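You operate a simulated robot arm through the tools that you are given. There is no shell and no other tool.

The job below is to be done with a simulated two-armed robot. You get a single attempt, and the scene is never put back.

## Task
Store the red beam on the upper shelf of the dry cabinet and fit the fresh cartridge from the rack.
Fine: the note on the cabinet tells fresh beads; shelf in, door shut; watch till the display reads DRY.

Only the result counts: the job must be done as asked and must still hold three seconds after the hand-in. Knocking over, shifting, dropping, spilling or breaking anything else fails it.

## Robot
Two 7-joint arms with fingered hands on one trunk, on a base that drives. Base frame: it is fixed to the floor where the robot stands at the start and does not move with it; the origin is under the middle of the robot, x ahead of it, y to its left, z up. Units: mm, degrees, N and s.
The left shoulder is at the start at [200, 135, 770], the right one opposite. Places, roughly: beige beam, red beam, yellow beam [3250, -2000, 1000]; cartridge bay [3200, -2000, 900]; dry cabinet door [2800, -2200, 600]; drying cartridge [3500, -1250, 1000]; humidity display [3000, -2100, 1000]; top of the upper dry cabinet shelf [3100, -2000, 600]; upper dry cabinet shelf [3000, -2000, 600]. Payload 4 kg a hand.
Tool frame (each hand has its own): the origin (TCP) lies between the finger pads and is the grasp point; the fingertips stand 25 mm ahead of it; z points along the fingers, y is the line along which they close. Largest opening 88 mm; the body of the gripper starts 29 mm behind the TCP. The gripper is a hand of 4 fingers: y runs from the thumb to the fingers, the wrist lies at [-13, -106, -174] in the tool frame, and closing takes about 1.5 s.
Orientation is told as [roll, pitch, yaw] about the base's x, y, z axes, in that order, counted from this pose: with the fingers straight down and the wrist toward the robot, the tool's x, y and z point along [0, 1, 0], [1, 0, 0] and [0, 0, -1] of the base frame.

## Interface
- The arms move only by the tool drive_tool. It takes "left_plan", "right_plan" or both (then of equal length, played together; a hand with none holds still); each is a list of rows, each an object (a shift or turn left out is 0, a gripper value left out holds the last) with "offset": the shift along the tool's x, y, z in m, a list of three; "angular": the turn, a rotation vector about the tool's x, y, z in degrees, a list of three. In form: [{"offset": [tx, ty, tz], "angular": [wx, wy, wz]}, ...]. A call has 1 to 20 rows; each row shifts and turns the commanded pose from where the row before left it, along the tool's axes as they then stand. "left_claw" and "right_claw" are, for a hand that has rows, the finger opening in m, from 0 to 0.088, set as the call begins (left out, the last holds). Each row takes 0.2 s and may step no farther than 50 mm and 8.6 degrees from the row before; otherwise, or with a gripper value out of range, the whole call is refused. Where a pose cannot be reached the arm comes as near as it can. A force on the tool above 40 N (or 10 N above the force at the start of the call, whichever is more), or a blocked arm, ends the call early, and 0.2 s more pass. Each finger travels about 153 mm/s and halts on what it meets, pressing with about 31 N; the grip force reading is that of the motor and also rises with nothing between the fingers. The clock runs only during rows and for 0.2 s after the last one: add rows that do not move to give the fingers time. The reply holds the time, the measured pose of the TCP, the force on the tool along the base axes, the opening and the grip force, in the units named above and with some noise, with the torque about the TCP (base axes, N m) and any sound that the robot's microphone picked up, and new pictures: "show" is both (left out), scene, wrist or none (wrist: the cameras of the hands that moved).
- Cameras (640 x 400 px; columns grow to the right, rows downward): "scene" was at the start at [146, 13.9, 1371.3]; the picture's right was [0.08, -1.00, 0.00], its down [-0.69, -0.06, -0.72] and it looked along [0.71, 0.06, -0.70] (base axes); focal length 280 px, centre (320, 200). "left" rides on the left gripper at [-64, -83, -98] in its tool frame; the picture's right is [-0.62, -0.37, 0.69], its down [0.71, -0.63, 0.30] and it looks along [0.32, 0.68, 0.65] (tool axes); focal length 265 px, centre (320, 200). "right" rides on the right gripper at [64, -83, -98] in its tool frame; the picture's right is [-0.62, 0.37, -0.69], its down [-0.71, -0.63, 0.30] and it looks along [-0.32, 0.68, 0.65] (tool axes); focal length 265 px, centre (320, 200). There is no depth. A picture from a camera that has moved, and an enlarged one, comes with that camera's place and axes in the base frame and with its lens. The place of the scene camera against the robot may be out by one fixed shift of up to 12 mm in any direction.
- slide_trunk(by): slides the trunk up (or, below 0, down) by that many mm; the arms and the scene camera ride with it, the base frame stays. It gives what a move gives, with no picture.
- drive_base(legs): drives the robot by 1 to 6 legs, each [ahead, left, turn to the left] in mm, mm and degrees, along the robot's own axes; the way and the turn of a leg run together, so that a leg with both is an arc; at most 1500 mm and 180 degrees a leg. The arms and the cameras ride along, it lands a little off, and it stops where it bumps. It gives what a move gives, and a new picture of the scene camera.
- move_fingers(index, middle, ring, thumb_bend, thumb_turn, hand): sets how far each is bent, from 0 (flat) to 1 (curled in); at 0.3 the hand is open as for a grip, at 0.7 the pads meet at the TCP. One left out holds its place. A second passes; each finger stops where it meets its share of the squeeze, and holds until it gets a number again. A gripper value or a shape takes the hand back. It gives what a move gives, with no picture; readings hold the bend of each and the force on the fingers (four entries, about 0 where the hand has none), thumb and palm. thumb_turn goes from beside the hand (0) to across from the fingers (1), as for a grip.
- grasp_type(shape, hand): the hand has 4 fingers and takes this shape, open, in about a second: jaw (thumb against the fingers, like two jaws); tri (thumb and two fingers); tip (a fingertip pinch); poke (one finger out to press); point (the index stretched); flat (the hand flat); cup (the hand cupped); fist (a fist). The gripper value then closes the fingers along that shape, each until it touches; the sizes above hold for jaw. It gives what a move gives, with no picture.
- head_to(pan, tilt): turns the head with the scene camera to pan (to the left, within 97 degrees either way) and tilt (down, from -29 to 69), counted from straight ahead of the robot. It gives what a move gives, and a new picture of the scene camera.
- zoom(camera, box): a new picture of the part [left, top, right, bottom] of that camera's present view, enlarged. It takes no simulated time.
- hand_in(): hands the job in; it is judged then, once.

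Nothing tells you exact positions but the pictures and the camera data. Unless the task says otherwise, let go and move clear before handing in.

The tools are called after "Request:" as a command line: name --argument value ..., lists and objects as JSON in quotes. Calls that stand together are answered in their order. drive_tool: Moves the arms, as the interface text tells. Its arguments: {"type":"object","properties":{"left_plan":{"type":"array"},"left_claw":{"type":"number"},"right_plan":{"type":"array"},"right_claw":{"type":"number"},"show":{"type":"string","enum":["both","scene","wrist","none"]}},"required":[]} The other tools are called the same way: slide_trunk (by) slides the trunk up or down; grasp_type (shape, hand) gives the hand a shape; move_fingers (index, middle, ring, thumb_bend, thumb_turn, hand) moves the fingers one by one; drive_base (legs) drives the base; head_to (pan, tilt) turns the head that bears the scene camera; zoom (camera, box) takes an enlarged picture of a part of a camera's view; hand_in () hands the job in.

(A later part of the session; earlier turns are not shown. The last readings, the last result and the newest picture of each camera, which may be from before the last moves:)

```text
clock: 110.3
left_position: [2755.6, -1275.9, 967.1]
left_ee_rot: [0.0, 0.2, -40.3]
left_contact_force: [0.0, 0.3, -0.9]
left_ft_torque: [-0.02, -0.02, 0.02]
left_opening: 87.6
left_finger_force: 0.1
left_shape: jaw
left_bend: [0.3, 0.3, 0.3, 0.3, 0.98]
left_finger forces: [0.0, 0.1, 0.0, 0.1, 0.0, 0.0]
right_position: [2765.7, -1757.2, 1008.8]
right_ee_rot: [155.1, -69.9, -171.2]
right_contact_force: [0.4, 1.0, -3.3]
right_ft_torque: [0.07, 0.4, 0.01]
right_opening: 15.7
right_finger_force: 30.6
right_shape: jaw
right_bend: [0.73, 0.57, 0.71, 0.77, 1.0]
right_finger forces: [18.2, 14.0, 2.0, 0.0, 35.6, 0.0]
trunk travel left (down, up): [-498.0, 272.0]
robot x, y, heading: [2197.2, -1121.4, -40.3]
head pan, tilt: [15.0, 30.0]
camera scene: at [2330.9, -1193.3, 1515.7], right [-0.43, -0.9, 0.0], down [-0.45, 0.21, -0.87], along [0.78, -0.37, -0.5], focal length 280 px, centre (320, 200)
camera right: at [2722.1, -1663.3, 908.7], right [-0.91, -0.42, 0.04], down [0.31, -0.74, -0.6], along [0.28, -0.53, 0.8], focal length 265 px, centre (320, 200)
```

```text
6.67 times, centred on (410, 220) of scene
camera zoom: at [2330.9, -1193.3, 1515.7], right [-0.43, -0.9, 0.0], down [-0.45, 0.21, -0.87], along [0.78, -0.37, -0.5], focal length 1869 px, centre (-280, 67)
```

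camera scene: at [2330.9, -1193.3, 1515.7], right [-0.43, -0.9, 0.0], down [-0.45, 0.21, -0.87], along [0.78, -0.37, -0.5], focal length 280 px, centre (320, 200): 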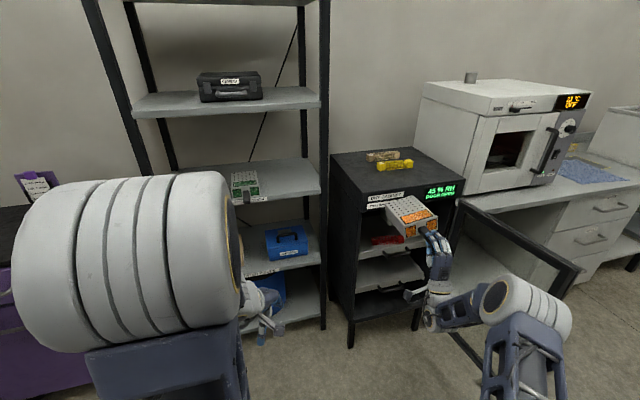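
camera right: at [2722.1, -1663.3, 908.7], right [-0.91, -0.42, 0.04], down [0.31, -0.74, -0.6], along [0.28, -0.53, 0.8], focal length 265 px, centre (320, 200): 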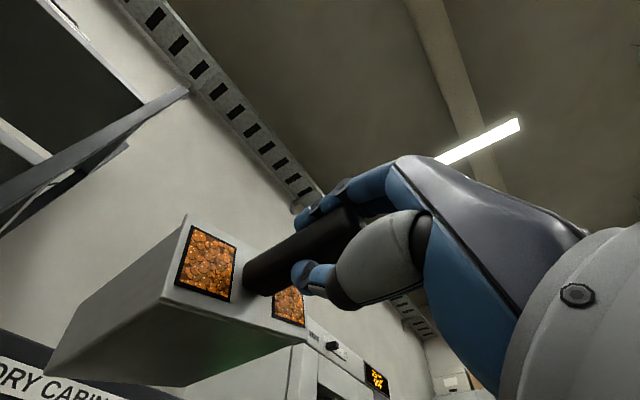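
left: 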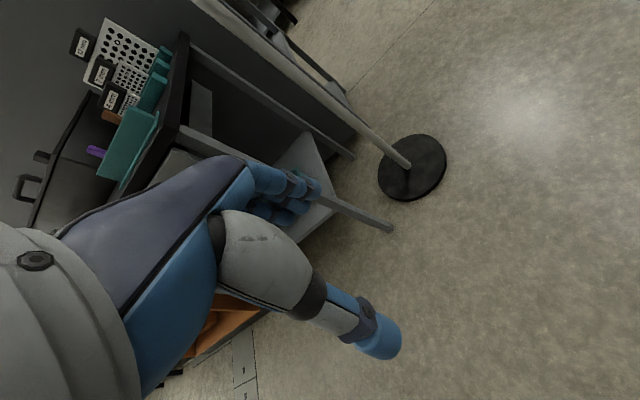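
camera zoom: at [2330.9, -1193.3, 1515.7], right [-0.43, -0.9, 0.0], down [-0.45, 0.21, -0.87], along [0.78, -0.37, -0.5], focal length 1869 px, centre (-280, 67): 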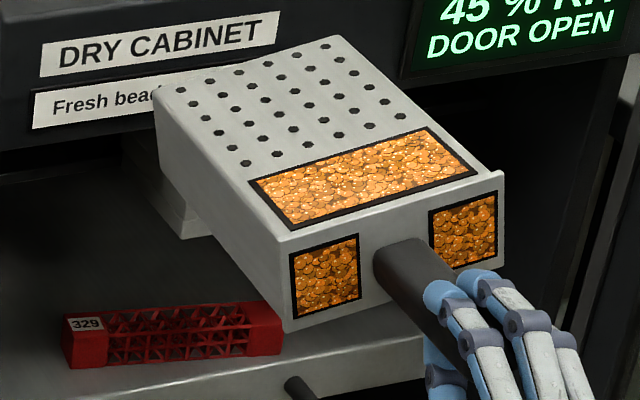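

The cartridge is now level in pitch and heading ≈ -10.9°, with only the ~11° roll left. I roll the hand left-side-up by 10° about the cabinet's axis and check whether the cartridge follows.

Request:
drive_tool --right_plan '[{"angular": [0.3, -1.6, 4.7]}, {"angular": [0.3, -1.6, 4.7]}, {}]' --show "wrist"

Request:
zoom --camera "scene" --box '[370, 190, 450, 250]'

```text
clock: 111.1
left_position: [2756.4, -1275.7, 966.7]
left_ee_rot: [0.0, 0.2, -40.3]
left_contact_force: [0.0, -0.4, 0.5]
left_ft_torque: [0.03, 0.0, -0.06]
left_opening: 87.9
left_finger_force: 0.0
left_shape: jaw
left_bend: [0.3, 0.3, 0.3, 0.3, 0.98]
left_finger forces: [0.0, 0.0, 0.1, 0.0, 0.0, 0.0]
right_position: [2765.8, -1757.7, 1009.1]
right_ee_rot: [132.7, -64.9, -150.1]
right_contact_force: [-0.9, 0.1, -2.8]
right_ft_torque: [0.12, 0.41, -0.01]
right_opening: 15.9
right_finger_force: 31.6
right_shape: jaw
right_bend: [0.73, 0.57, 0.71, 0.77, 1.0]
right_finger forces: [18.3, 13.6, 2.3, 0.0, 35.6, 0.0]
trunk travel left (down, up): [-498.0, 272.0]
robot x, y, heading: [2199.4, -1123.7, -40.1]
head pan, tilt: [15.0, 30.0]
camera right: at [2725.2, -1647.3, 924.8], right [-0.91, -0.42, -0.06], down [0.33, -0.62, -0.71], along [0.26, -0.66, 0.71], focal length 265 px, centre (320, 200)
```

right: 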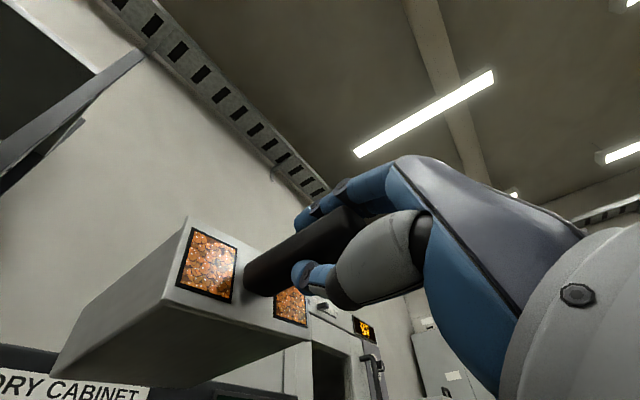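

```text
6.67 times, centred on (410, 220) of scene
camera zoom: at [2330.9, -1193.2, 1515.7], right [-0.43, -0.9, 0.0], down [-0.45, 0.21, -0.87], along [0.78, -0.37, -0.5], focal length 1869 px, centre (-280, 67)
```

zoom: 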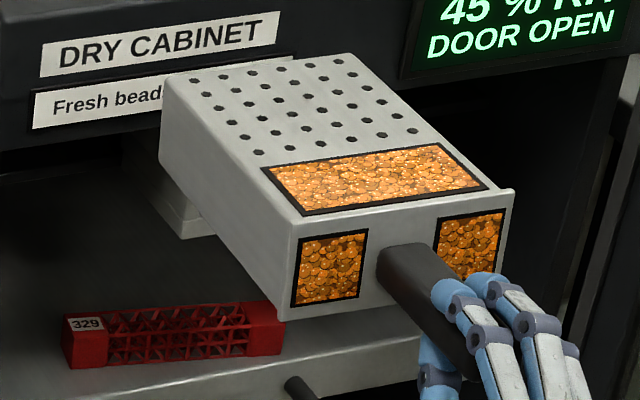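

The cartridge followed this time: roll is down to ~4°, heading ≈ -12°. I make a small yaw/roll trim, lower the trunk 139 mm to bay height, and re-measure against the rails.

Request:
drive_tool --right_plan '[{"angular": [0.75, 0.86, 3.4]}, {}]' --show "none"

Request:
slide_trunk --by -135

Request:
drive_base --legs '[[120, -60, 0]]'

Request:
zoom --camera "scene" --box '[330, 140, 490, 260]'

```text
clock: 111.7
left_position: [2756.4, -1276.6, 967.1]
left_ee_rot: [0.0, 0.1, -40.3]
left_contact_force: [0.4, -0.3, 0.4]
left_ft_torque: [0.01, 0.0, -0.02]
left_opening: 87.8
left_finger_force: 0.1
left_shape: jaw
left_bend: [0.3, 0.3, 0.3, 0.3, 0.98]
left_finger forces: [0.1, 0.1, 0.0, 0.0, 0.1, 0.0]
right_position: [2765.7, -1758.6, 1008.2]
right_ee_rot: [127.8, -62.8, -143.9]
right_contact_force: [-0.5, -0.7, -2.6]
right_ft_torque: [0.09, 0.39, 0.0]
right_opening: 15.9
right_finger_force: 31.2
right_shape: jaw
right_bend: [0.73, 0.57, 0.71, 0.77, 1.0]
right_finger forces: [18.3, 13.7, 2.4, 0.0, 35.4, 0.1]
trunk travel left (down, up): [-498.0, 272.0]
robot x, y, heading: [2197.8, -1124.2, -40.2]
head pan, tilt: [15.0, 30.0]
```

```text
clock: 113.4
left_position: [2756.6, -1276.1, 831.0]
left_ee_rot: [-0.2, 0.2, -40.4]
left_contact_force: [-0.5, 0.4, 0.0]
left_ft_torque: [0.03, -0.03, 0.02]
left_opening: 87.6
left_finger_force: 0.1
left_shape: jaw
left_bend: [0.3, 0.3, 0.3, 0.3, 0.98]
left_finger forces: [0.0, 0.0, 0.0, 0.0, 0.0, 0.0]
right_position: [2766.6, -1756.4, 873.6]
right_ee_rot: [127.8, -62.8, -143.8]
right_contact_force: [0.9, -0.4, -4.2]
right_ft_torque: [0.1, 0.35, -0.01]
right_opening: 15.4
right_finger_force: 31.0
right_shape: jaw
right_bend: [0.73, 0.57, 0.71, 0.77, 1.0]
right_finger forces: [18.3, 13.6, 2.4, 0.0, 35.5, 0.0]
trunk travel left (down, up): [-363.0, 407.0]
robot x, y, heading: [2199.6, -1125.0, -40.2]
head pan, tilt: [15.0, 30.0]
```

```text
clock: 114.7
left_position: [2808.8, -1399.4, 830.9]
left_ee_rot: [0.0, 0.2, -40.4]
left_contact_force: [-0.4, -0.5, -0.2]
left_ft_torque: [-0.02, 0.03, 0.03]
left_opening: 87.8
left_finger_force: 0.1
left_shape: jaw
left_bend: [0.3, 0.3, 0.3, 0.3, 0.98]
left_finger forces: [0.0, 0.0, 0.0, 0.1, 0.1, 0.0]
right_position: [2818.6, -1881.4, 873.1]
right_ee_rot: [127.9, -62.8, -143.9]
right_contact_force: [0.4, -0.1, -3.6]
right_ft_torque: [0.13, 0.43, 0.02]
right_opening: 15.5
right_finger_force: 31.3
right_shape: jaw
right_bend: [0.73, 0.57, 0.71, 0.77, 1.0]
right_finger forces: [18.2, 13.7, 2.6, 0.0, 35.5, 0.0]
trunk travel left (down, up): [-363.0, 407.0]
robot x, y, heading: [2248.7, -1246.6, -40.2]
head pan, tilt: [15.0, 30.0]
camera scene: at [2383.7, -1317.1, 1380.7], right [-0.43, -0.9, 0.0], down [-0.45, 0.21, -0.87], along [0.78, -0.37, -0.5], focal length 280 px, centre (320, 200)
```

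scene: 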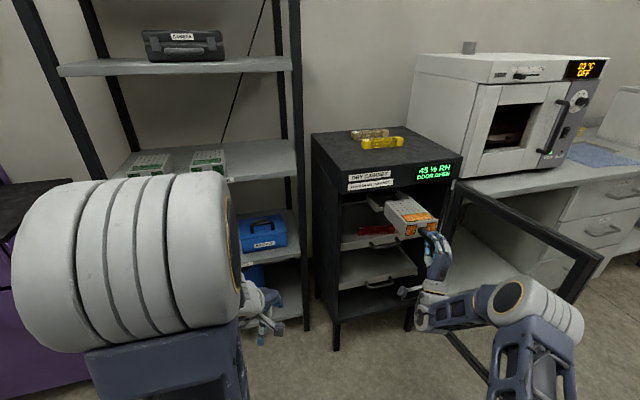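

```text
3.33 times, centred on (410, 200) of scene
camera zoom: at [2383.7, -1317.1, 1380.7], right [-0.43, -0.9, 0.0], down [-0.45, 0.21, -0.87], along [0.78, -0.37, -0.5], focal length 934 px, centre (20, 200)
```

zoom: 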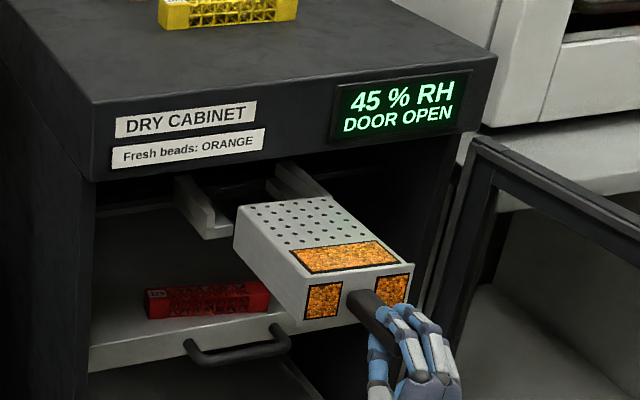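

The cartridge is near bay height in front of the rails. I take finer zooms for relative alignment.

Request:
zoom --camera "scene" --box '[365, 175, 445, 235]'

```text
6.67 times, centred on (405, 205) of scene
camera zoom: at [2383.7, -1317.1, 1380.7], right [-0.43, -0.9, 0.0], down [-0.45, 0.21, -0.87], along [0.78, -0.37, -0.5], focal length 1869 px, centre (-247, 167)
```

zoom: 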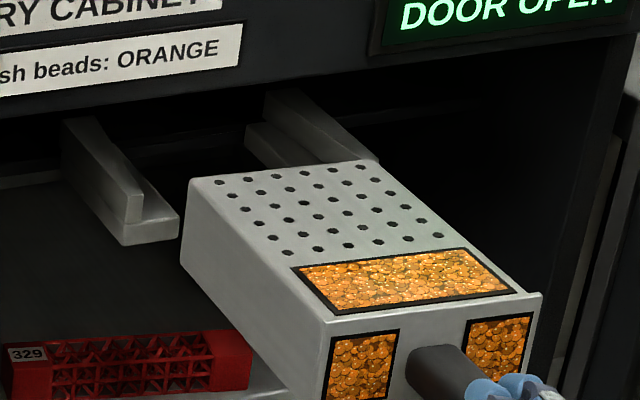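

Cartridge axis is parallel to the rails (v≈-193 at both ends), underside ≈10 mm above the lips; the rails' centre is at v≈-221. I shift 28 mm right and 40 mm ahead with the base, then check again.

Request:
drive_base --legs '[[48, -4, 0]]'

Request:
zoom --camera "scene" --box '[365, 165, 455, 235]'

```text
clock: 115.6
left_position: [2842.9, -1434.7, 832.3]
left_ee_rot: [0.0, 0.1, -40.3]
left_contact_force: [-1.0, 0.7, 0.1]
left_ft_torque: [-0.02, 0.01, -0.01]
left_opening: 87.7
left_finger_force: 0.1
left_shape: jaw
left_bend: [0.3, 0.3, 0.3, 0.3, 0.98]
left_finger forces: [0.0, 0.0, 0.1, 0.0, 0.1, 0.0]
right_position: [2854.3, -1915.2, 873.5]
right_ee_rot: [127.8, -62.8, -143.9]
right_contact_force: [0.4, -0.1, -2.2]
right_ft_torque: [0.11, 0.43, -0.01]
right_opening: 15.4
right_finger_force: 30.9
right_shape: jaw
right_bend: [0.73, 0.57, 0.71, 0.77, 1.0]
right_finger forces: [18.3, 13.8, 2.7, 0.1, 35.7, 0.0]
trunk travel left (down, up): [-363.0, 407.0]
robot x, y, heading: [2286.7, -1277.9, -40.0]
head pan, tilt: [15.0, 30.0]
camera scene: at [2418.0, -1351.4, 1380.7], right [-0.43, -0.9, 0.0], down [-0.45, 0.21, -0.87], along [0.78, -0.37, -0.5], focal length 280 px, centre (320, 200)
```

scene: 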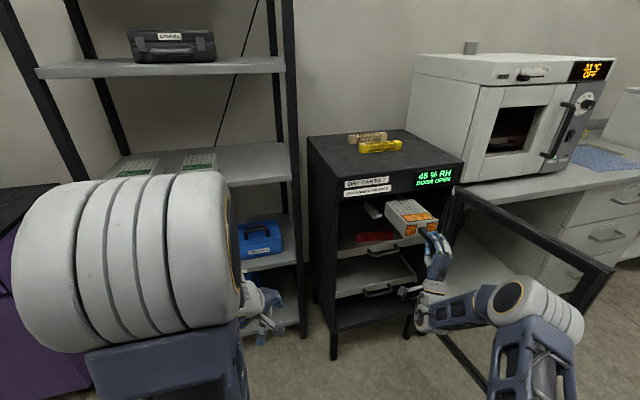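

```text
5.71 times, centred on (410, 200) of scene
camera zoom: at [2418.0, -1351.4, 1380.7], right [-0.43, -0.9, 0.0], down [-0.45, 0.21, -0.87], along [0.78, -0.37, -0.5], focal length 1602 px, centre (-194, 200)
```

zoom: 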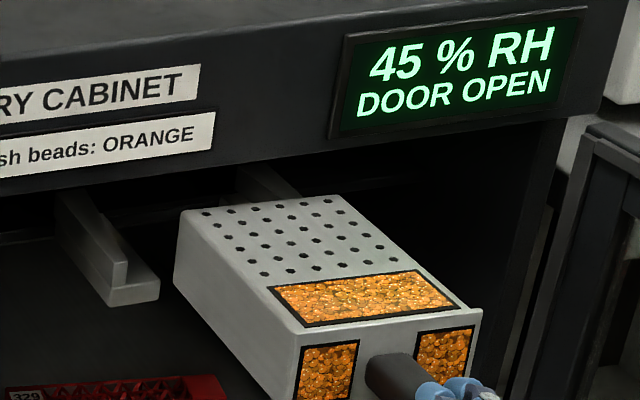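

The cartridge is centred on the rails within ~2 mm and clears the lips by ~12 mm. I drive 50 mm along the cabinet axis to enter the rails.

Request:
drive_base --legs '[[43, 25, 0]]'

Request:
zoom --camera "scene" --box '[360, 160, 460, 240]'

Request:
drive_tool --right_plan '[{}]' --show "wrist"

```text
clock: 116.5
left_position: [2892.7, -1442.1, 831.6]
left_ee_rot: [0.1, 0.2, -40.3]
left_contact_force: [-0.1, 0.3, -0.6]
left_ft_torque: [0.01, -0.01, -0.02]
left_opening: 87.7
left_finger_force: 0.1
left_shape: jaw
left_bend: [0.3, 0.3, 0.3, 0.3, 0.98]
left_finger forces: [0.0, 0.0, 0.0, 0.0, 0.0, 0.0]
right_position: [2902.9, -1924.2, 873.3]
right_ee_rot: [128.0, -62.8, -143.9]
right_contact_force: [0.0, -1.6, -2.2]
right_ft_torque: [0.12, 0.44, -0.04]
right_opening: 15.7
right_finger_force: 31.3
right_shape: jaw
right_bend: [0.73, 0.57, 0.71, 0.77, 1.0]
right_finger forces: [18.4, 13.7, 2.7, 0.0, 35.5, 0.0]
trunk travel left (down, up): [-363.0, 407.0]
robot x, y, heading: [2334.4, -1290.5, -40.0]
head pan, tilt: [15.0, 30.0]
camera scene: at [2467.2, -1360.4, 1380.7], right [-0.43, -0.9, 0.0], down [-0.45, 0.21, -0.87], along [0.78, -0.37, -0.5], focal length 280 px, centre (320, 200)
```

scene: 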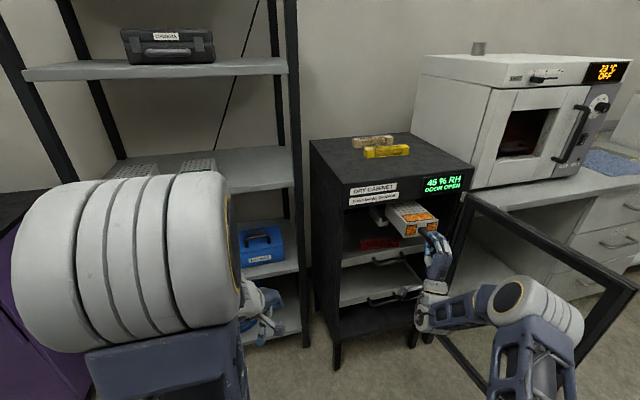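

```text
5.00 times, centred on (410, 200) of scene
camera zoom: at [2467.2, -1360.4, 1380.7], right [-0.43, -0.9, 0.0], down [-0.45, 0.21, -0.87], along [0.78, -0.37, -0.5], focal length 1402 px, centre (-130, 200)
```

zoom: 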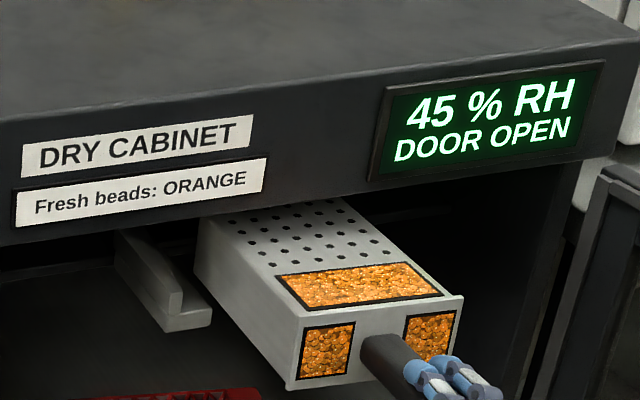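

```text
clock: 116.9
left_position: [2892.1, -1442.4, 832.2]
left_ee_rot: [0.0, 0.1, -40.3]
left_contact_force: [-0.3, 0.1, -0.6]
left_ft_torque: [0.01, 0.02, -0.02]
left_opening: 87.8
left_finger_force: 0.1
left_shape: jaw
left_bend: [0.3, 0.3, 0.3, 0.3, 0.98]
left_finger forces: [0.0, 0.0, 0.1, 0.1, 0.0, 0.0]
right_position: [2902.6, -1924.8, 872.3]
right_ee_rot: [127.7, -62.7, -143.8]
right_contact_force: [-0.3, 0.0, -2.8]
right_ft_torque: [0.1, 0.42, 0.01]
right_opening: 15.6
right_finger_force: 30.6
right_shape: jaw
right_bend: [0.73, 0.57, 0.71, 0.77, 1.0]
right_finger forces: [18.4, 13.6, 2.6, 0.1, 35.5, 0.0]
trunk travel left (down, up): [-363.0, 407.0]
robot x, y, heading: [2337.7, -1290.0, -40.1]
head pan, tilt: [15.0, 30.0]
camera right: at [2858.5, -1812.0, 794.2], right [-0.89, -0.44, -0.09], down [0.36, -0.58, -0.73], along [0.27, -0.69, 0.67], focal length 265 px, centre (320, 200)
```

right: 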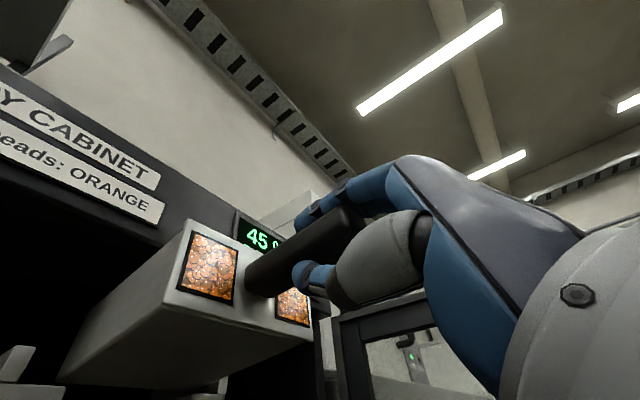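

Request:
zoom --camera "right" --box '[0, 200, 340, 400]'

```text
1.88 times, centred on (170, 300) of right
camera zoom: at [2858.5, -1812.0, 794.2], right [-0.89, -0.44, -0.09], down [0.36, -0.58, -0.73], along [0.27, -0.69, 0.67], focal length 500 px, centre (602, 12)
```

zoom: 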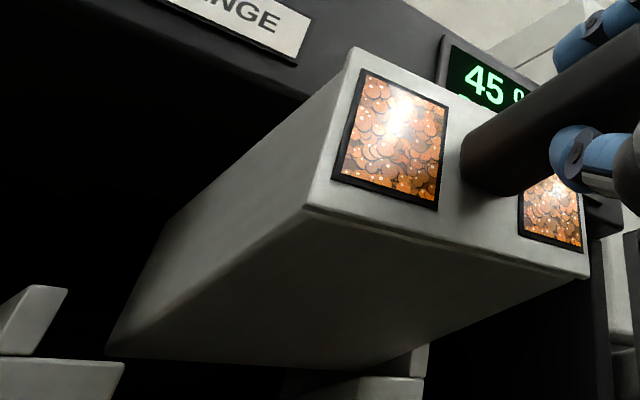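

The wrist camera, looking up from below, shows the rails directly: the lips' gap is centred at v≈-231 in hand coordinates, while the cartridge's rear is ~4 mm right of it and yawed ~2.5° right. I trim yaw +2.5° and shift 4 mm.

Request:
drive_tool --right_plan '[{"angular": [0.9, 2.2, 0.7]}, {"offset": [-0.0037, 0.0013, 0.0006]}, {}]' --show "wrist"

Request:
zoom --camera "right" --box '[0, 200, 340, 400]'

```text
clock: 117.7
left_position: [2892.4, -1443.6, 831.0]
left_ee_rot: [-0.1, 0.1, -40.3]
left_contact_force: [0.2, 0.3, 0.5]
left_ft_torque: [0.02, -0.01, -0.03]
left_opening: 87.6
left_finger_force: 0.0
left_shape: jaw
left_bend: [0.3, 0.3, 0.3, 0.3, 0.98]
left_finger forces: [0.0, 0.0, 0.1, 0.1, 0.0, 0.0]
right_position: [2901.6, -1928.1, 874.7]
right_ee_rot: [127.9, -62.8, -141.4]
right_contact_force: [0.0, -0.4, -3.3]
right_ft_torque: [0.09, 0.39, -0.04]
right_opening: 15.5
right_finger_force: 31.1
right_shape: jaw
right_bend: [0.73, 0.57, 0.71, 0.77, 1.0]
right_finger forces: [18.5, 13.5, 2.7, 0.1, 35.4, 0.0]
trunk travel left (down, up): [-363.0, 407.0]
robot x, y, heading: [2335.0, -1288.3, -40.5]
head pan, tilt: [15.0, 30.0]
camera right: at [2853.3, -1818.0, 794.9], right [-0.87, -0.48, -0.09], down [0.39, -0.56, -0.73], along [0.3, -0.67, 0.67], focal length 265 px, centre (320, 200)
```

right: 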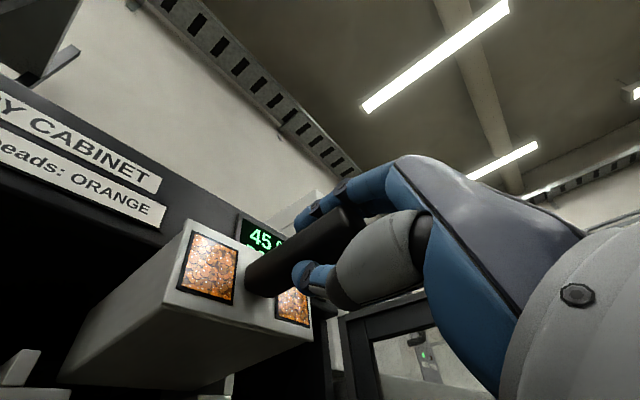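

```text
1.88 times, centred on (170, 300) of right
camera zoom: at [2853.3, -1818.0, 794.9], right [-0.87, -0.48, -0.09], down [0.39, -0.56, -0.73], along [0.3, -0.67, 0.67], focal length 500 px, centre (602, 12)
```

zoom: 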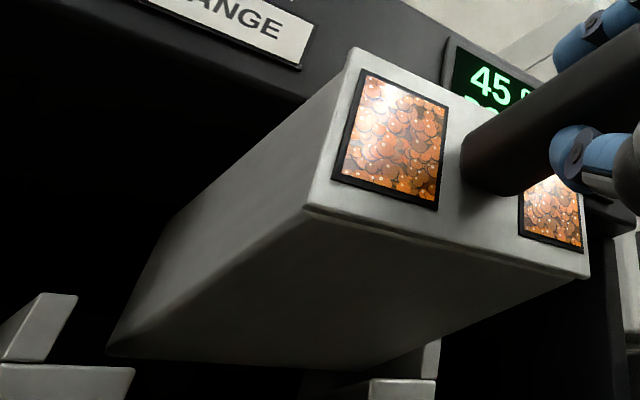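

Now the rear is centred between the lips (6–9 mm overlap each side) with ~9 mm clearance above them. I drive a further 60 mm along the axis.

Request:
drive_base --legs '[[52, 30, 0]]'

Request:
drive_tool --right_plan '[{}]' --show "wrist"

Request:
zoom --camera "right" --box '[0, 200, 340, 400]'

```text
clock: 118.7
left_position: [2950.8, -1453.3, 832.6]
left_ee_rot: [-0.1, 0.2, -40.2]
left_contact_force: [-0.3, 0.6, 0.2]
left_ft_torque: [-0.01, -0.01, -0.01]
left_opening: 87.8
left_finger_force: 0.0
left_shape: jaw
left_bend: [0.3, 0.3, 0.3, 0.3, 0.98]
left_finger forces: [0.1, 0.0, 0.0, 0.1, 0.0, 0.0]
right_position: [2961.0, -1938.8, 874.0]
right_ee_rot: [128.0, -62.8, -141.5]
right_contact_force: [-6.8, 2.4, -2.7]
right_ft_torque: [0.12, 0.44, 0.01]
right_opening: 15.8
right_finger_force: 31.3
right_shape: jaw
right_bend: [0.73, 0.57, 0.71, 0.77, 1.0]
right_finger forces: [19.9, 13.7, 2.6, 0.0, 36.7, 0.0]
trunk travel left (down, up): [-363.0, 407.0]
robot x, y, heading: [2396.7, -1298.3, -40.0]
head pan, tilt: [15.0, 30.0]
camera scene: at [2526.5, -1371.0, 1380.7], right [-0.43, -0.9, 0.0], down [-0.45, 0.21, -0.87], along [0.78, -0.37, -0.5], focal length 280 px, centre (320, 200)
```

scene: 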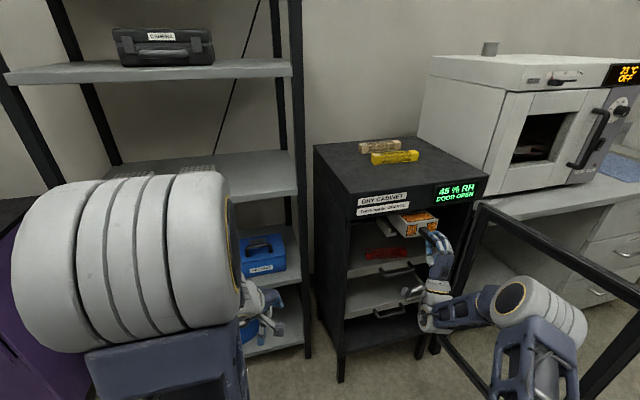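

```text
clock: 119.1
left_position: [2951.8, -1453.8, 832.9]
left_ee_rot: [0.0, 0.2, -40.3]
left_contact_force: [-0.1, 0.4, -0.3]
left_ft_torque: [0.04, 0.02, 0.0]
left_opening: 87.5
left_finger_force: 0.1
left_shape: jaw
left_bend: [0.3, 0.3, 0.3, 0.3, 0.98]
left_finger forces: [0.0, 0.0, 0.0, 0.0, 0.0, 0.1]
right_position: [2960.2, -1938.4, 874.9]
right_ee_rot: [128.0, -62.7, -141.5]
right_contact_force: [-4.6, 2.9, -2.7]
right_ft_torque: [0.1, 0.39, 0.02]
right_opening: 15.4
right_finger_force: 31.4
right_shape: jaw
right_bend: [0.73, 0.57, 0.71, 0.77, 1.0]
right_finger forces: [19.3, 13.7, 2.7, 0.0, 36.0, 0.0]
trunk travel left (down, up): [-363.0, 407.0]
robot x, y, heading: [2395.2, -1298.8, -40.2]
head pan, tilt: [15.0, 30.0]
camera right: at [2912.4, -1828.5, 794.6], right [-0.87, -0.48, -0.09], down [0.39, -0.56, -0.73], along [0.3, -0.67, 0.67], focal length 265 px, centre (320, 200)
```

right: 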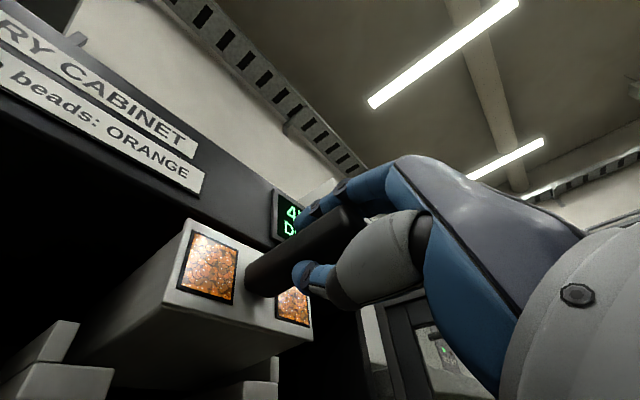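

```text
1.88 times, centred on (170, 300) of right
camera zoom: at [2912.4, -1828.5, 794.6], right [-0.87, -0.48, -0.09], down [0.39, -0.56, -0.73], along [0.3, -0.67, 0.67], focal length 500 px, centre (602, 12)
```

zoom: 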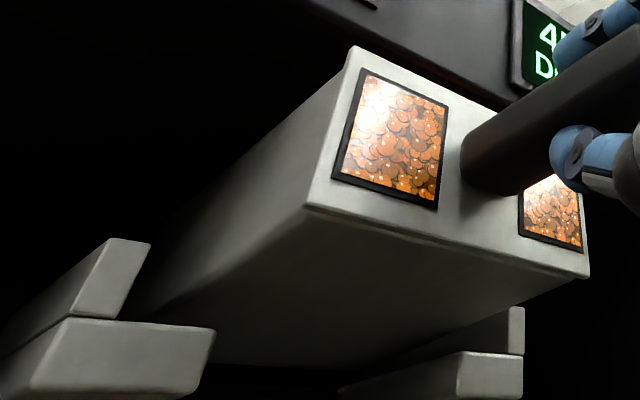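

A small resisting force (~5 N) has appeared. I look from the scene camera before going on.

Request:
zoom --camera "scene" --box '[340, 170, 470, 270]'

```text
4.00 times, centred on (405, 220) of scene
camera zoom: at [2526.5, -1371.0, 1380.7], right [-0.43, -0.9, 0.0], down [-0.45, 0.21, -0.87], along [0.78, -0.37, -0.5], focal length 1121 px, centre (-20, 120)
```

zoom: 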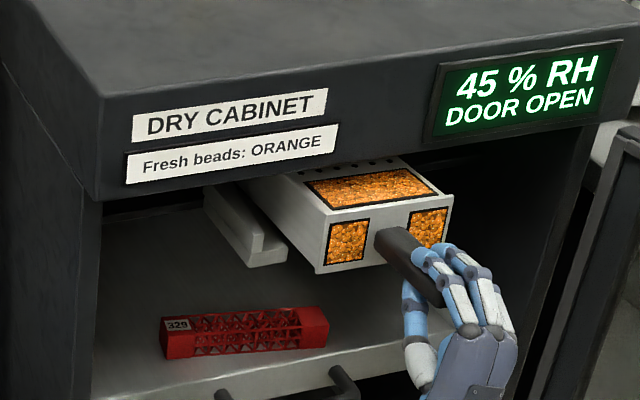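

The bay looks clear from here and the cartridge hasn't shifted in the grip. I push just 5 mm with the arm to see whether the resistance is friction or a stop.

Request:
drive_tool --right_plan '[{"offset": [0, -0.0015, 0.0048]}, {}]' --show "none"

```text
clock: 119.7
left_position: [2951.1, -1453.4, 831.1]
left_ee_rot: [0.0, 0.3, -40.3]
left_contact_force: [0.3, -0.2, -0.5]
left_ft_torque: [0.0, -0.01, 0.02]
left_opening: 87.6
left_finger_force: 0.1
left_shape: jaw
left_bend: [0.3, 0.3, 0.3, 0.3, 0.98]
left_finger forces: [0.0, 0.0, 0.0, 0.1, 0.0, 0.0]
right_position: [2963.7, -1939.9, 873.4]
right_ee_rot: [128.6, -62.6, -142.1]
right_contact_force: [-19.5, 9.9, -1.6]
right_ft_torque: [0.11, 0.3, -0.03]
right_opening: 18.1
right_finger_force: 30.9
right_shape: jaw
right_bend: [0.74, 0.56, 0.71, 0.78, 1.0]
right_finger forces: [24.2, 14.3, 2.1, 0.0, 39.7, 0.0]
trunk travel left (down, up): [-363.0, 407.0]
robot x, y, heading: [2397.4, -1300.4, -40.5]
head pan, tilt: [15.0, 30.0]
stopped in row 2 (right hand): the force on the tool passed its limit at 41 N (the readings are from after the stop); the commanded pose is now the measured one
```

It is a hard stop, and the torque suggests contact at the cartridge's rear right corner around z≈865. I back out 120 mm and lower the trunk so the head camera can look into the bay under the fascia.

Request:
drive_base --legs '[[-104, -60, 0]]'

Request:
slide_trunk --by -300

Request:
head_to --pan 10 --tilt 15

Request:
zoom --camera "scene" --box '[280, 130, 440, 250]'

```text
clock: 120.9
left_position: [2832.9, -1432.8, 833.0]
left_ee_rot: [0.0, 0.3, -40.3]
left_contact_force: [0.4, 0.0, -0.4]
left_ft_torque: [0.0, -0.04, 0.0]
left_opening: 87.5
left_finger_force: 0.0
left_shape: jaw
left_bend: [0.3, 0.3, 0.3, 0.3, 0.98]
left_finger forces: [0.0, 0.0, 0.1, 0.0, 0.0, 0.0]
right_position: [2845.8, -1919.4, 874.7]
right_ee_rot: [128.4, -62.7, -141.9]
right_contact_force: [1.0, 0.8, -3.8]
right_ft_torque: [0.08, 0.37, 0.0]
right_opening: 16.8
right_finger_force: 31.4
right_shape: jaw
right_bend: [0.73, 0.56, 0.71, 0.78, 1.0]
right_finger forces: [19.8, 13.5, 3.5, 0.0, 35.9, 0.0]
trunk travel left (down, up): [-363.0, 407.0]
robot x, y, heading: [2275.7, -1279.0, -40.2]
head pan, tilt: [15.0, 30.0]
camera scene: at [2408.0, -1350.0, 1380.7], right [-0.43, -0.9, 0.0], down [-0.45, 0.21, -0.87], along [0.78, -0.37, -0.5], focal length 280 px, centre (320, 200)
```

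scene: 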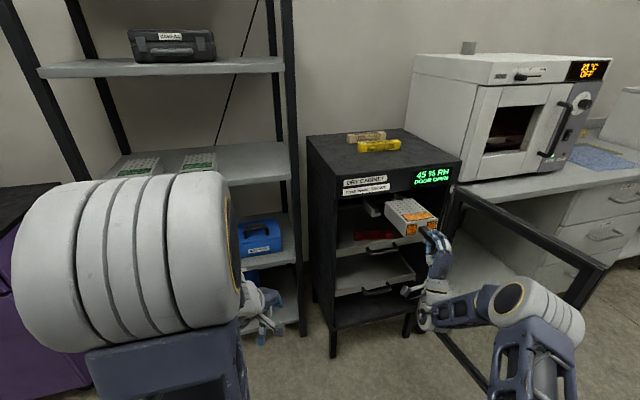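

```text
clock: 123.9
left_position: [2833.2, -1433.3, 532.3]
left_ee_rot: [0.0, 0.2, -40.3]
left_contact_force: [0.0, -0.2, -0.4]
left_ft_torque: [0.05, -0.03, 0.01]
left_opening: 88.0
left_finger_force: 0.0
left_shape: jaw
left_bend: [0.3, 0.3, 0.3, 0.3, 0.98]
left_finger forces: [0.0, 0.0, 0.0, 0.0, 0.0, 0.0]
right_position: [2845.9, -1918.3, 573.0]
right_ee_rot: [128.4, -62.7, -141.9]
right_contact_force: [0.0, -0.2, -3.8]
right_ft_torque: [0.13, 0.42, -0.01]
right_opening: 16.6
right_finger_force: 30.8
right_shape: jaw
right_bend: [0.73, 0.56, 0.71, 0.78, 1.0]
right_finger forces: [19.9, 13.4, 3.5, 0.0, 36.0, 0.0]
trunk travel left (down, up): [-63.0, 707.0]
robot x, y, heading: [2274.6, -1280.4, -40.4]
head pan, tilt: [15.0, 30.0]
```

```text
clock: 124.7
left_position: [2833.0, -1433.4, 531.2]
left_ee_rot: [0.1, 0.2, -40.3]
left_contact_force: [-0.2, -0.2, -0.1]
left_ft_torque: [0.02, -0.03, 0.01]
left_opening: 87.7
left_finger_force: 0.0
left_shape: jaw
left_bend: [0.3, 0.3, 0.3, 0.3, 0.98]
left_finger forces: [0.1, 0.0, 0.0, 0.1, 0.1, 0.0]
right_position: [2845.7, -1919.6, 574.1]
right_ee_rot: [128.4, -62.7, -141.9]
right_contact_force: [-0.7, -0.3, -2.8]
right_ft_torque: [0.15, 0.41, -0.01]
right_opening: 16.5
right_finger_force: 31.1
right_shape: jaw
right_bend: [0.73, 0.56, 0.71, 0.78, 1.0]
right_finger forces: [19.9, 13.3, 3.6, 0.0, 36.0, 0.0]
trunk travel left (down, up): [-63.0, 707.0]
robot x, y, heading: [2273.1, -1278.0, -40.3]
head pan, tilt: [10.0, 15.0]
camera scene: at [2406.9, -1358.4, 1104.8], right [-0.5, -0.86, 0.0], down [-0.22, 0.13, -0.97], along [0.83, -0.49, -0.26], focal length 280 px, centre (320, 200)
```

scene: 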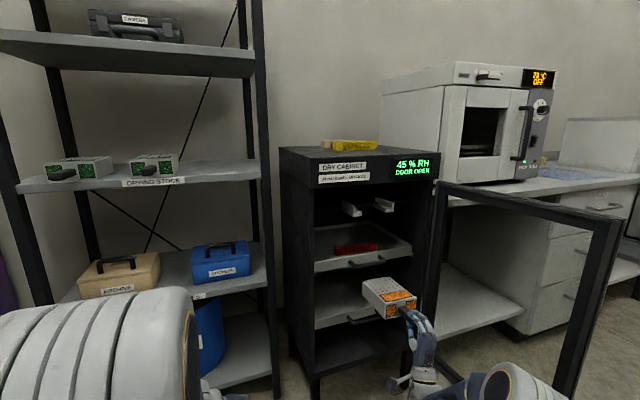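

```text
3.33 times, centred on (360, 190) of scene
camera zoom: at [2406.9, -1358.4, 1104.8], right [-0.5, -0.86, 0.0], down [-0.22, 0.13, -0.97], along [0.83, -0.49, -0.26], focal length 934 px, centre (187, 233)
```

zoom: 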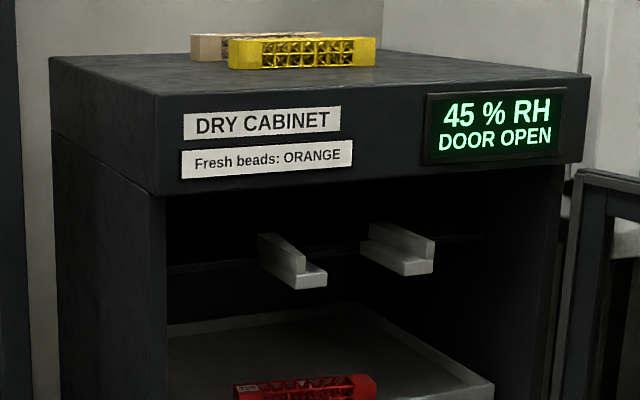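

Request:
zoom --camera "scene" --box '[325, 180, 405, 230]'

Request:
zoom --camera "scene" --box '[335, 190, 400, 220]'

```text
8.00 times, centred on (365, 205) of scene
camera zoom: at [2406.9, -1358.4, 1104.8], right [-0.5, -0.86, 0.0], down [-0.22, 0.13, -0.97], along [0.83, -0.49, -0.26], focal length 2243 px, centre (-40, 160)
```

zoom: 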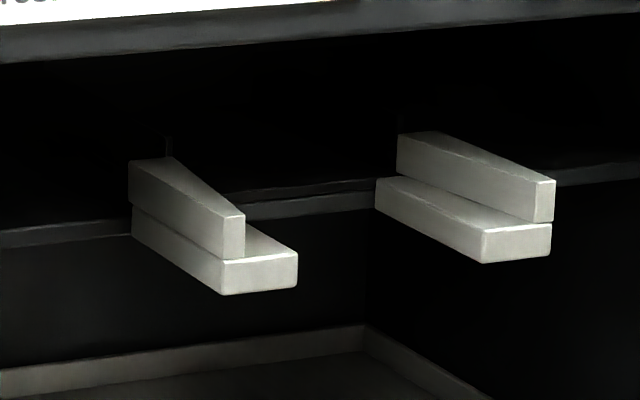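

```text
9.85 times, centred on (368, 205) of scene
camera zoom: at [2406.9, -1358.4, 1104.8], right [-0.5, -0.86, 0.0], down [-0.22, 0.13, -0.97], along [0.83, -0.49, -0.26], focal length 2760 px, centre (-148, 151)
```

zoom: 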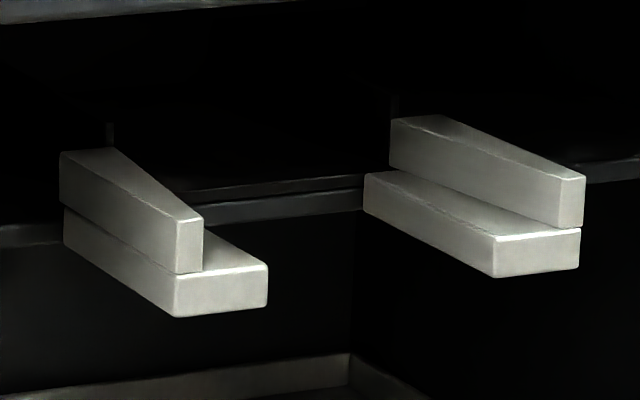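

Now I see it: the rails are a funnel ~90 mm long leading into a slot in a housing at u≈103, and the cartridge's rear right corner caught the slot's right edge. I raise the trunk back, turn the cartridge 2.6° left, level it, lower its approach and re-measure at the rail mouth.

Request:
slide_trunk --by 292

Request:
drive_tool --right_plan '[{"angular": [-0.94, 2.99, 0.97]}, {"offset": [-0.0037, 0.0014, 0.0005]}, {}]' --show "none"

Request:
drive_base --legs '[[52, 30, 0]]'

Request:
drive_tool --right_plan '[{}]' --show "wrist"

Request:
zoom --camera "right" --box '[0, 200, 340, 400]'

```text
clock: 127.6
left_position: [2833.1, -1432.6, 823.9]
left_ee_rot: [-0.1, 0.2, -40.3]
left_contact_force: [0.4, -0.2, 0.0]
left_ft_torque: [0.03, -0.01, 0.01]
left_opening: 87.7
left_finger_force: 0.1
left_shape: jaw
left_bend: [0.3, 0.3, 0.3, 0.3, 0.98]
left_finger forces: [0.0, 0.0, 0.0, 0.0, 0.0, 0.0]
right_position: [2845.9, -1919.2, 865.0]
right_ee_rot: [128.3, -62.7, -142.0]
right_contact_force: [0.2, 0.1, -2.9]
right_ft_torque: [0.11, 0.39, 0.0]
right_opening: 16.6
right_finger_force: 31.2
right_shape: jaw
right_bend: [0.73, 0.56, 0.71, 0.77, 1.0]
right_finger forces: [20.0, 13.4, 3.4, 0.0, 35.8, 0.0]
trunk travel left (down, up): [-355.0, 415.0]
robot x, y, heading: [2273.8, -1279.5, -39.9]
head pan, tilt: [10.0, 15.0]
```

```text
clock: 128.4
left_position: [2835.0, -1432.5, 823.6]
left_ee_rot: [0.1, 0.2, -40.3]
left_contact_force: [0.3, -0.2, -0.4]
left_ft_torque: [-0.01, -0.01, 0.0]
left_opening: 87.7
left_finger_force: 0.1
left_shape: jaw
left_bend: [0.3, 0.3, 0.3, 0.3, 0.98]
left_finger forces: [0.0, 0.1, 0.0, 0.0, 0.0, 0.0]
right_position: [2846.1, -1923.0, 867.2]
right_ee_rot: [131.6, -61.2, -142.1]
right_contact_force: [0.5, -0.3, -3.6]
right_ft_torque: [0.09, 0.41, 0.03]
right_opening: 16.8
right_finger_force: 31.4
right_shape: jaw
right_bend: [0.73, 0.56, 0.71, 0.77, 1.0]
right_finger forces: [19.9, 13.4, 3.6, 0.0, 35.9, 0.1]
trunk travel left (down, up): [-355.0, 415.0]
robot x, y, heading: [2280.2, -1281.4, -40.3]
head pan, tilt: [10.0, 15.0]
```

```text
clock: 129.4
left_position: [2892.7, -1442.4, 823.9]
left_ee_rot: [0.0, 0.1, -40.2]
left_contact_force: [-0.1, -0.4, 0.2]
left_ft_torque: [-0.02, 0.0, -0.01]
left_opening: 87.8
left_finger_force: 0.1
left_shape: jaw
left_bend: [0.3, 0.3, 0.3, 0.3, 0.98]
left_finger forces: [0.0, 0.0, 0.0, 0.0, 0.1, 0.1]
right_position: [2905.1, -1933.1, 865.5]
right_ee_rot: [131.5, -61.3, -142.1]
right_contact_force: [0.5, -0.3, -3.1]
right_ft_torque: [0.07, 0.43, -0.05]
right_opening: 16.6
right_finger_force: 31.3
right_shape: jaw
right_bend: [0.73, 0.56, 0.71, 0.77, 1.0]
right_finger forces: [20.0, 13.3, 3.7, 0.0, 36.0, 0.0]
trunk travel left (down, up): [-355.0, 415.0]
robot x, y, heading: [2333.2, -1287.0, -40.3]
head pan, tilt: [10.0, 15.0]
camera scene: at [2465.8, -1368.7, 1396.9], right [-0.5, -0.86, 0.0], down [-0.22, 0.13, -0.97], along [0.83, -0.49, -0.26], focal length 280 px, centre (320, 200)
```

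scene: 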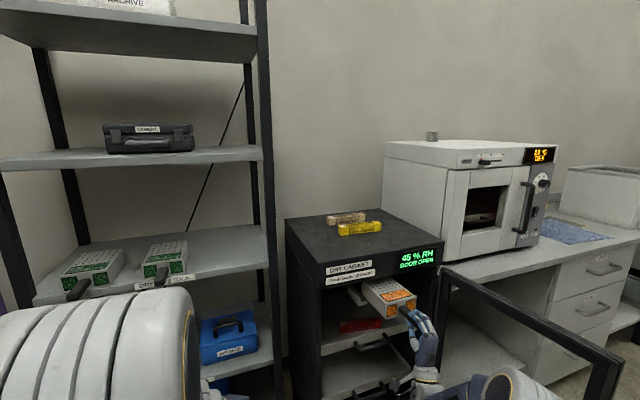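

```text
clock: 129.8
left_position: [2892.1, -1442.4, 824.7]
left_ee_rot: [0.0, 0.3, -40.3]
left_contact_force: [-0.2, -0.6, -0.1]
left_ft_torque: [0.03, -0.02, -0.02]
left_opening: 87.6
left_finger_force: 0.0
left_shape: jaw
left_bend: [0.3, 0.3, 0.3, 0.3, 0.98]
left_finger forces: [0.1, 0.0, 0.0, 0.1, 0.0, 0.1]
right_position: [2904.2, -1932.3, 864.8]
right_ee_rot: [131.4, -61.4, -142.0]
right_contact_force: [0.7, -0.4, -3.1]
right_ft_torque: [0.07, 0.4, -0.01]
right_opening: 16.7
right_finger_force: 31.2
right_shape: jaw
right_bend: [0.73, 0.56, 0.71, 0.77, 1.0]
right_finger forces: [19.9, 13.4, 3.6, 0.0, 35.7, 0.0]
trunk travel left (down, up): [-355.0, 415.0]
robot x, y, heading: [2333.7, -1290.7, -40.0]
head pan, tilt: [10.0, 15.0]
camera right: at [2854.0, -1825.5, 784.1], right [-0.84, -0.52, -0.12], down [0.44, -0.55, -0.71], along [0.31, -0.65, 0.69], focal length 265 px, centre (320, 200)
```

right: 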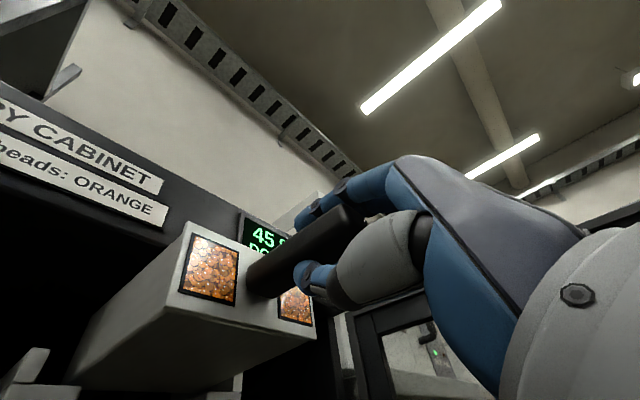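

```text
1.88 times, centred on (170, 300) of right
camera zoom: at [2854.0, -1825.5, 784.1], right [-0.84, -0.52, -0.12], down [0.44, -0.55, -0.71], along [0.31, -0.65, 0.69], focal length 500 px, centre (602, 12)
```

zoom: 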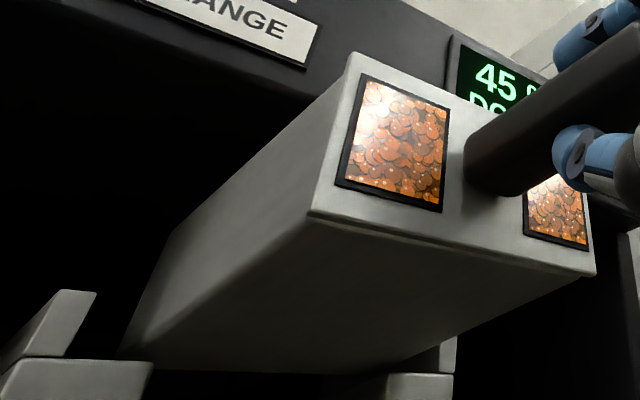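

Measured at the mouth: the cartridge is parallel to the rails, but its centre is ~5.5 mm right of the rails' centre (plate right edge -288, left -182; lips -187.5/-271.7) and ~10 mm above the lips. I shift it 5.5 mm left and 6 mm down.

Request:
drive_tool --right_plan '[{"offset": [0.003, -0.0072, -0.0023]}, {}]' --show "wrist"

Request:
zoom --camera "right" --box '[0, 200, 340, 400]'

```text
clock: 130.4
left_position: [2892.4, -1443.1, 823.7]
left_ee_rot: [0.0, 0.2, -40.3]
left_contact_force: [0.2, 0.1, -0.3]
left_ft_torque: [-0.01, 0.0, -0.03]
left_opening: 87.7
left_finger_force: 0.0
left_shape: jaw
left_bend: [0.3, 0.3, 0.3, 0.3, 0.98]
left_finger forces: [0.1, 0.1, 0.0, 0.0, 0.0, 0.1]
right_position: [2905.8, -1927.2, 861.3]
right_ee_rot: [131.4, -61.3, -142.0]
right_contact_force: [0.0, 0.0, -2.8]
right_ft_torque: [0.08, 0.36, 0.0]
right_opening: 16.7
right_finger_force: 31.1
right_shape: jaw
right_bend: [0.73, 0.56, 0.71, 0.77, 1.0]
right_finger forces: [19.5, 13.2, 3.5, 0.1, 34.9, 0.1]
trunk travel left (down, up): [-355.0, 415.0]
robot x, y, heading: [2333.7, -1289.0, -39.9]
head pan, tilt: [10.0, 15.0]
camera right: at [2855.1, -1820.3, 778.3], right [-0.84, -0.52, -0.12], down [0.44, -0.55, -0.71], along [0.31, -0.65, 0.69], focal length 265 px, centre (320, 200)
```

right: 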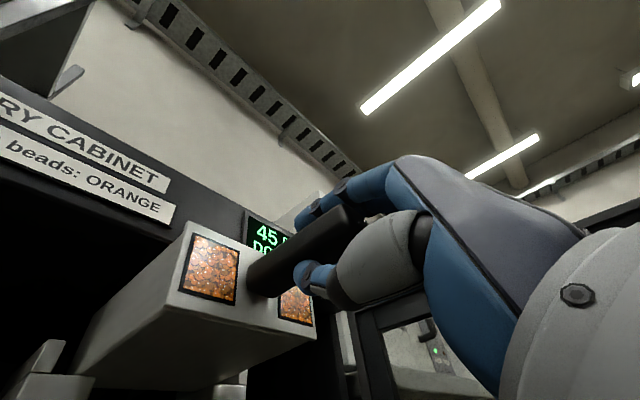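

```text
1.88 times, centred on (170, 300) of right
camera zoom: at [2855.1, -1820.3, 778.3], right [-0.84, -0.52, -0.12], down [0.44, -0.55, -0.71], along [0.31, -0.65, 0.69], focal length 500 px, centre (602, 12)
```

zoom: 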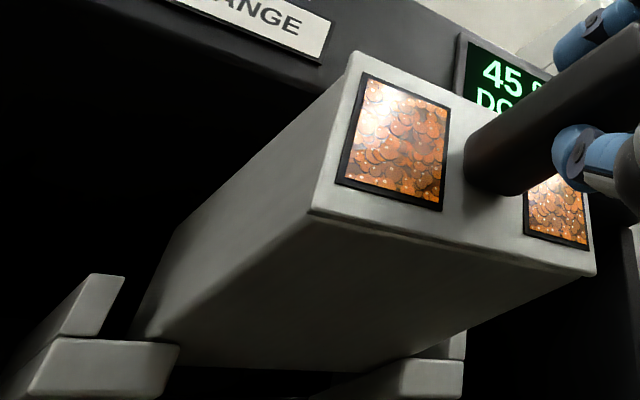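

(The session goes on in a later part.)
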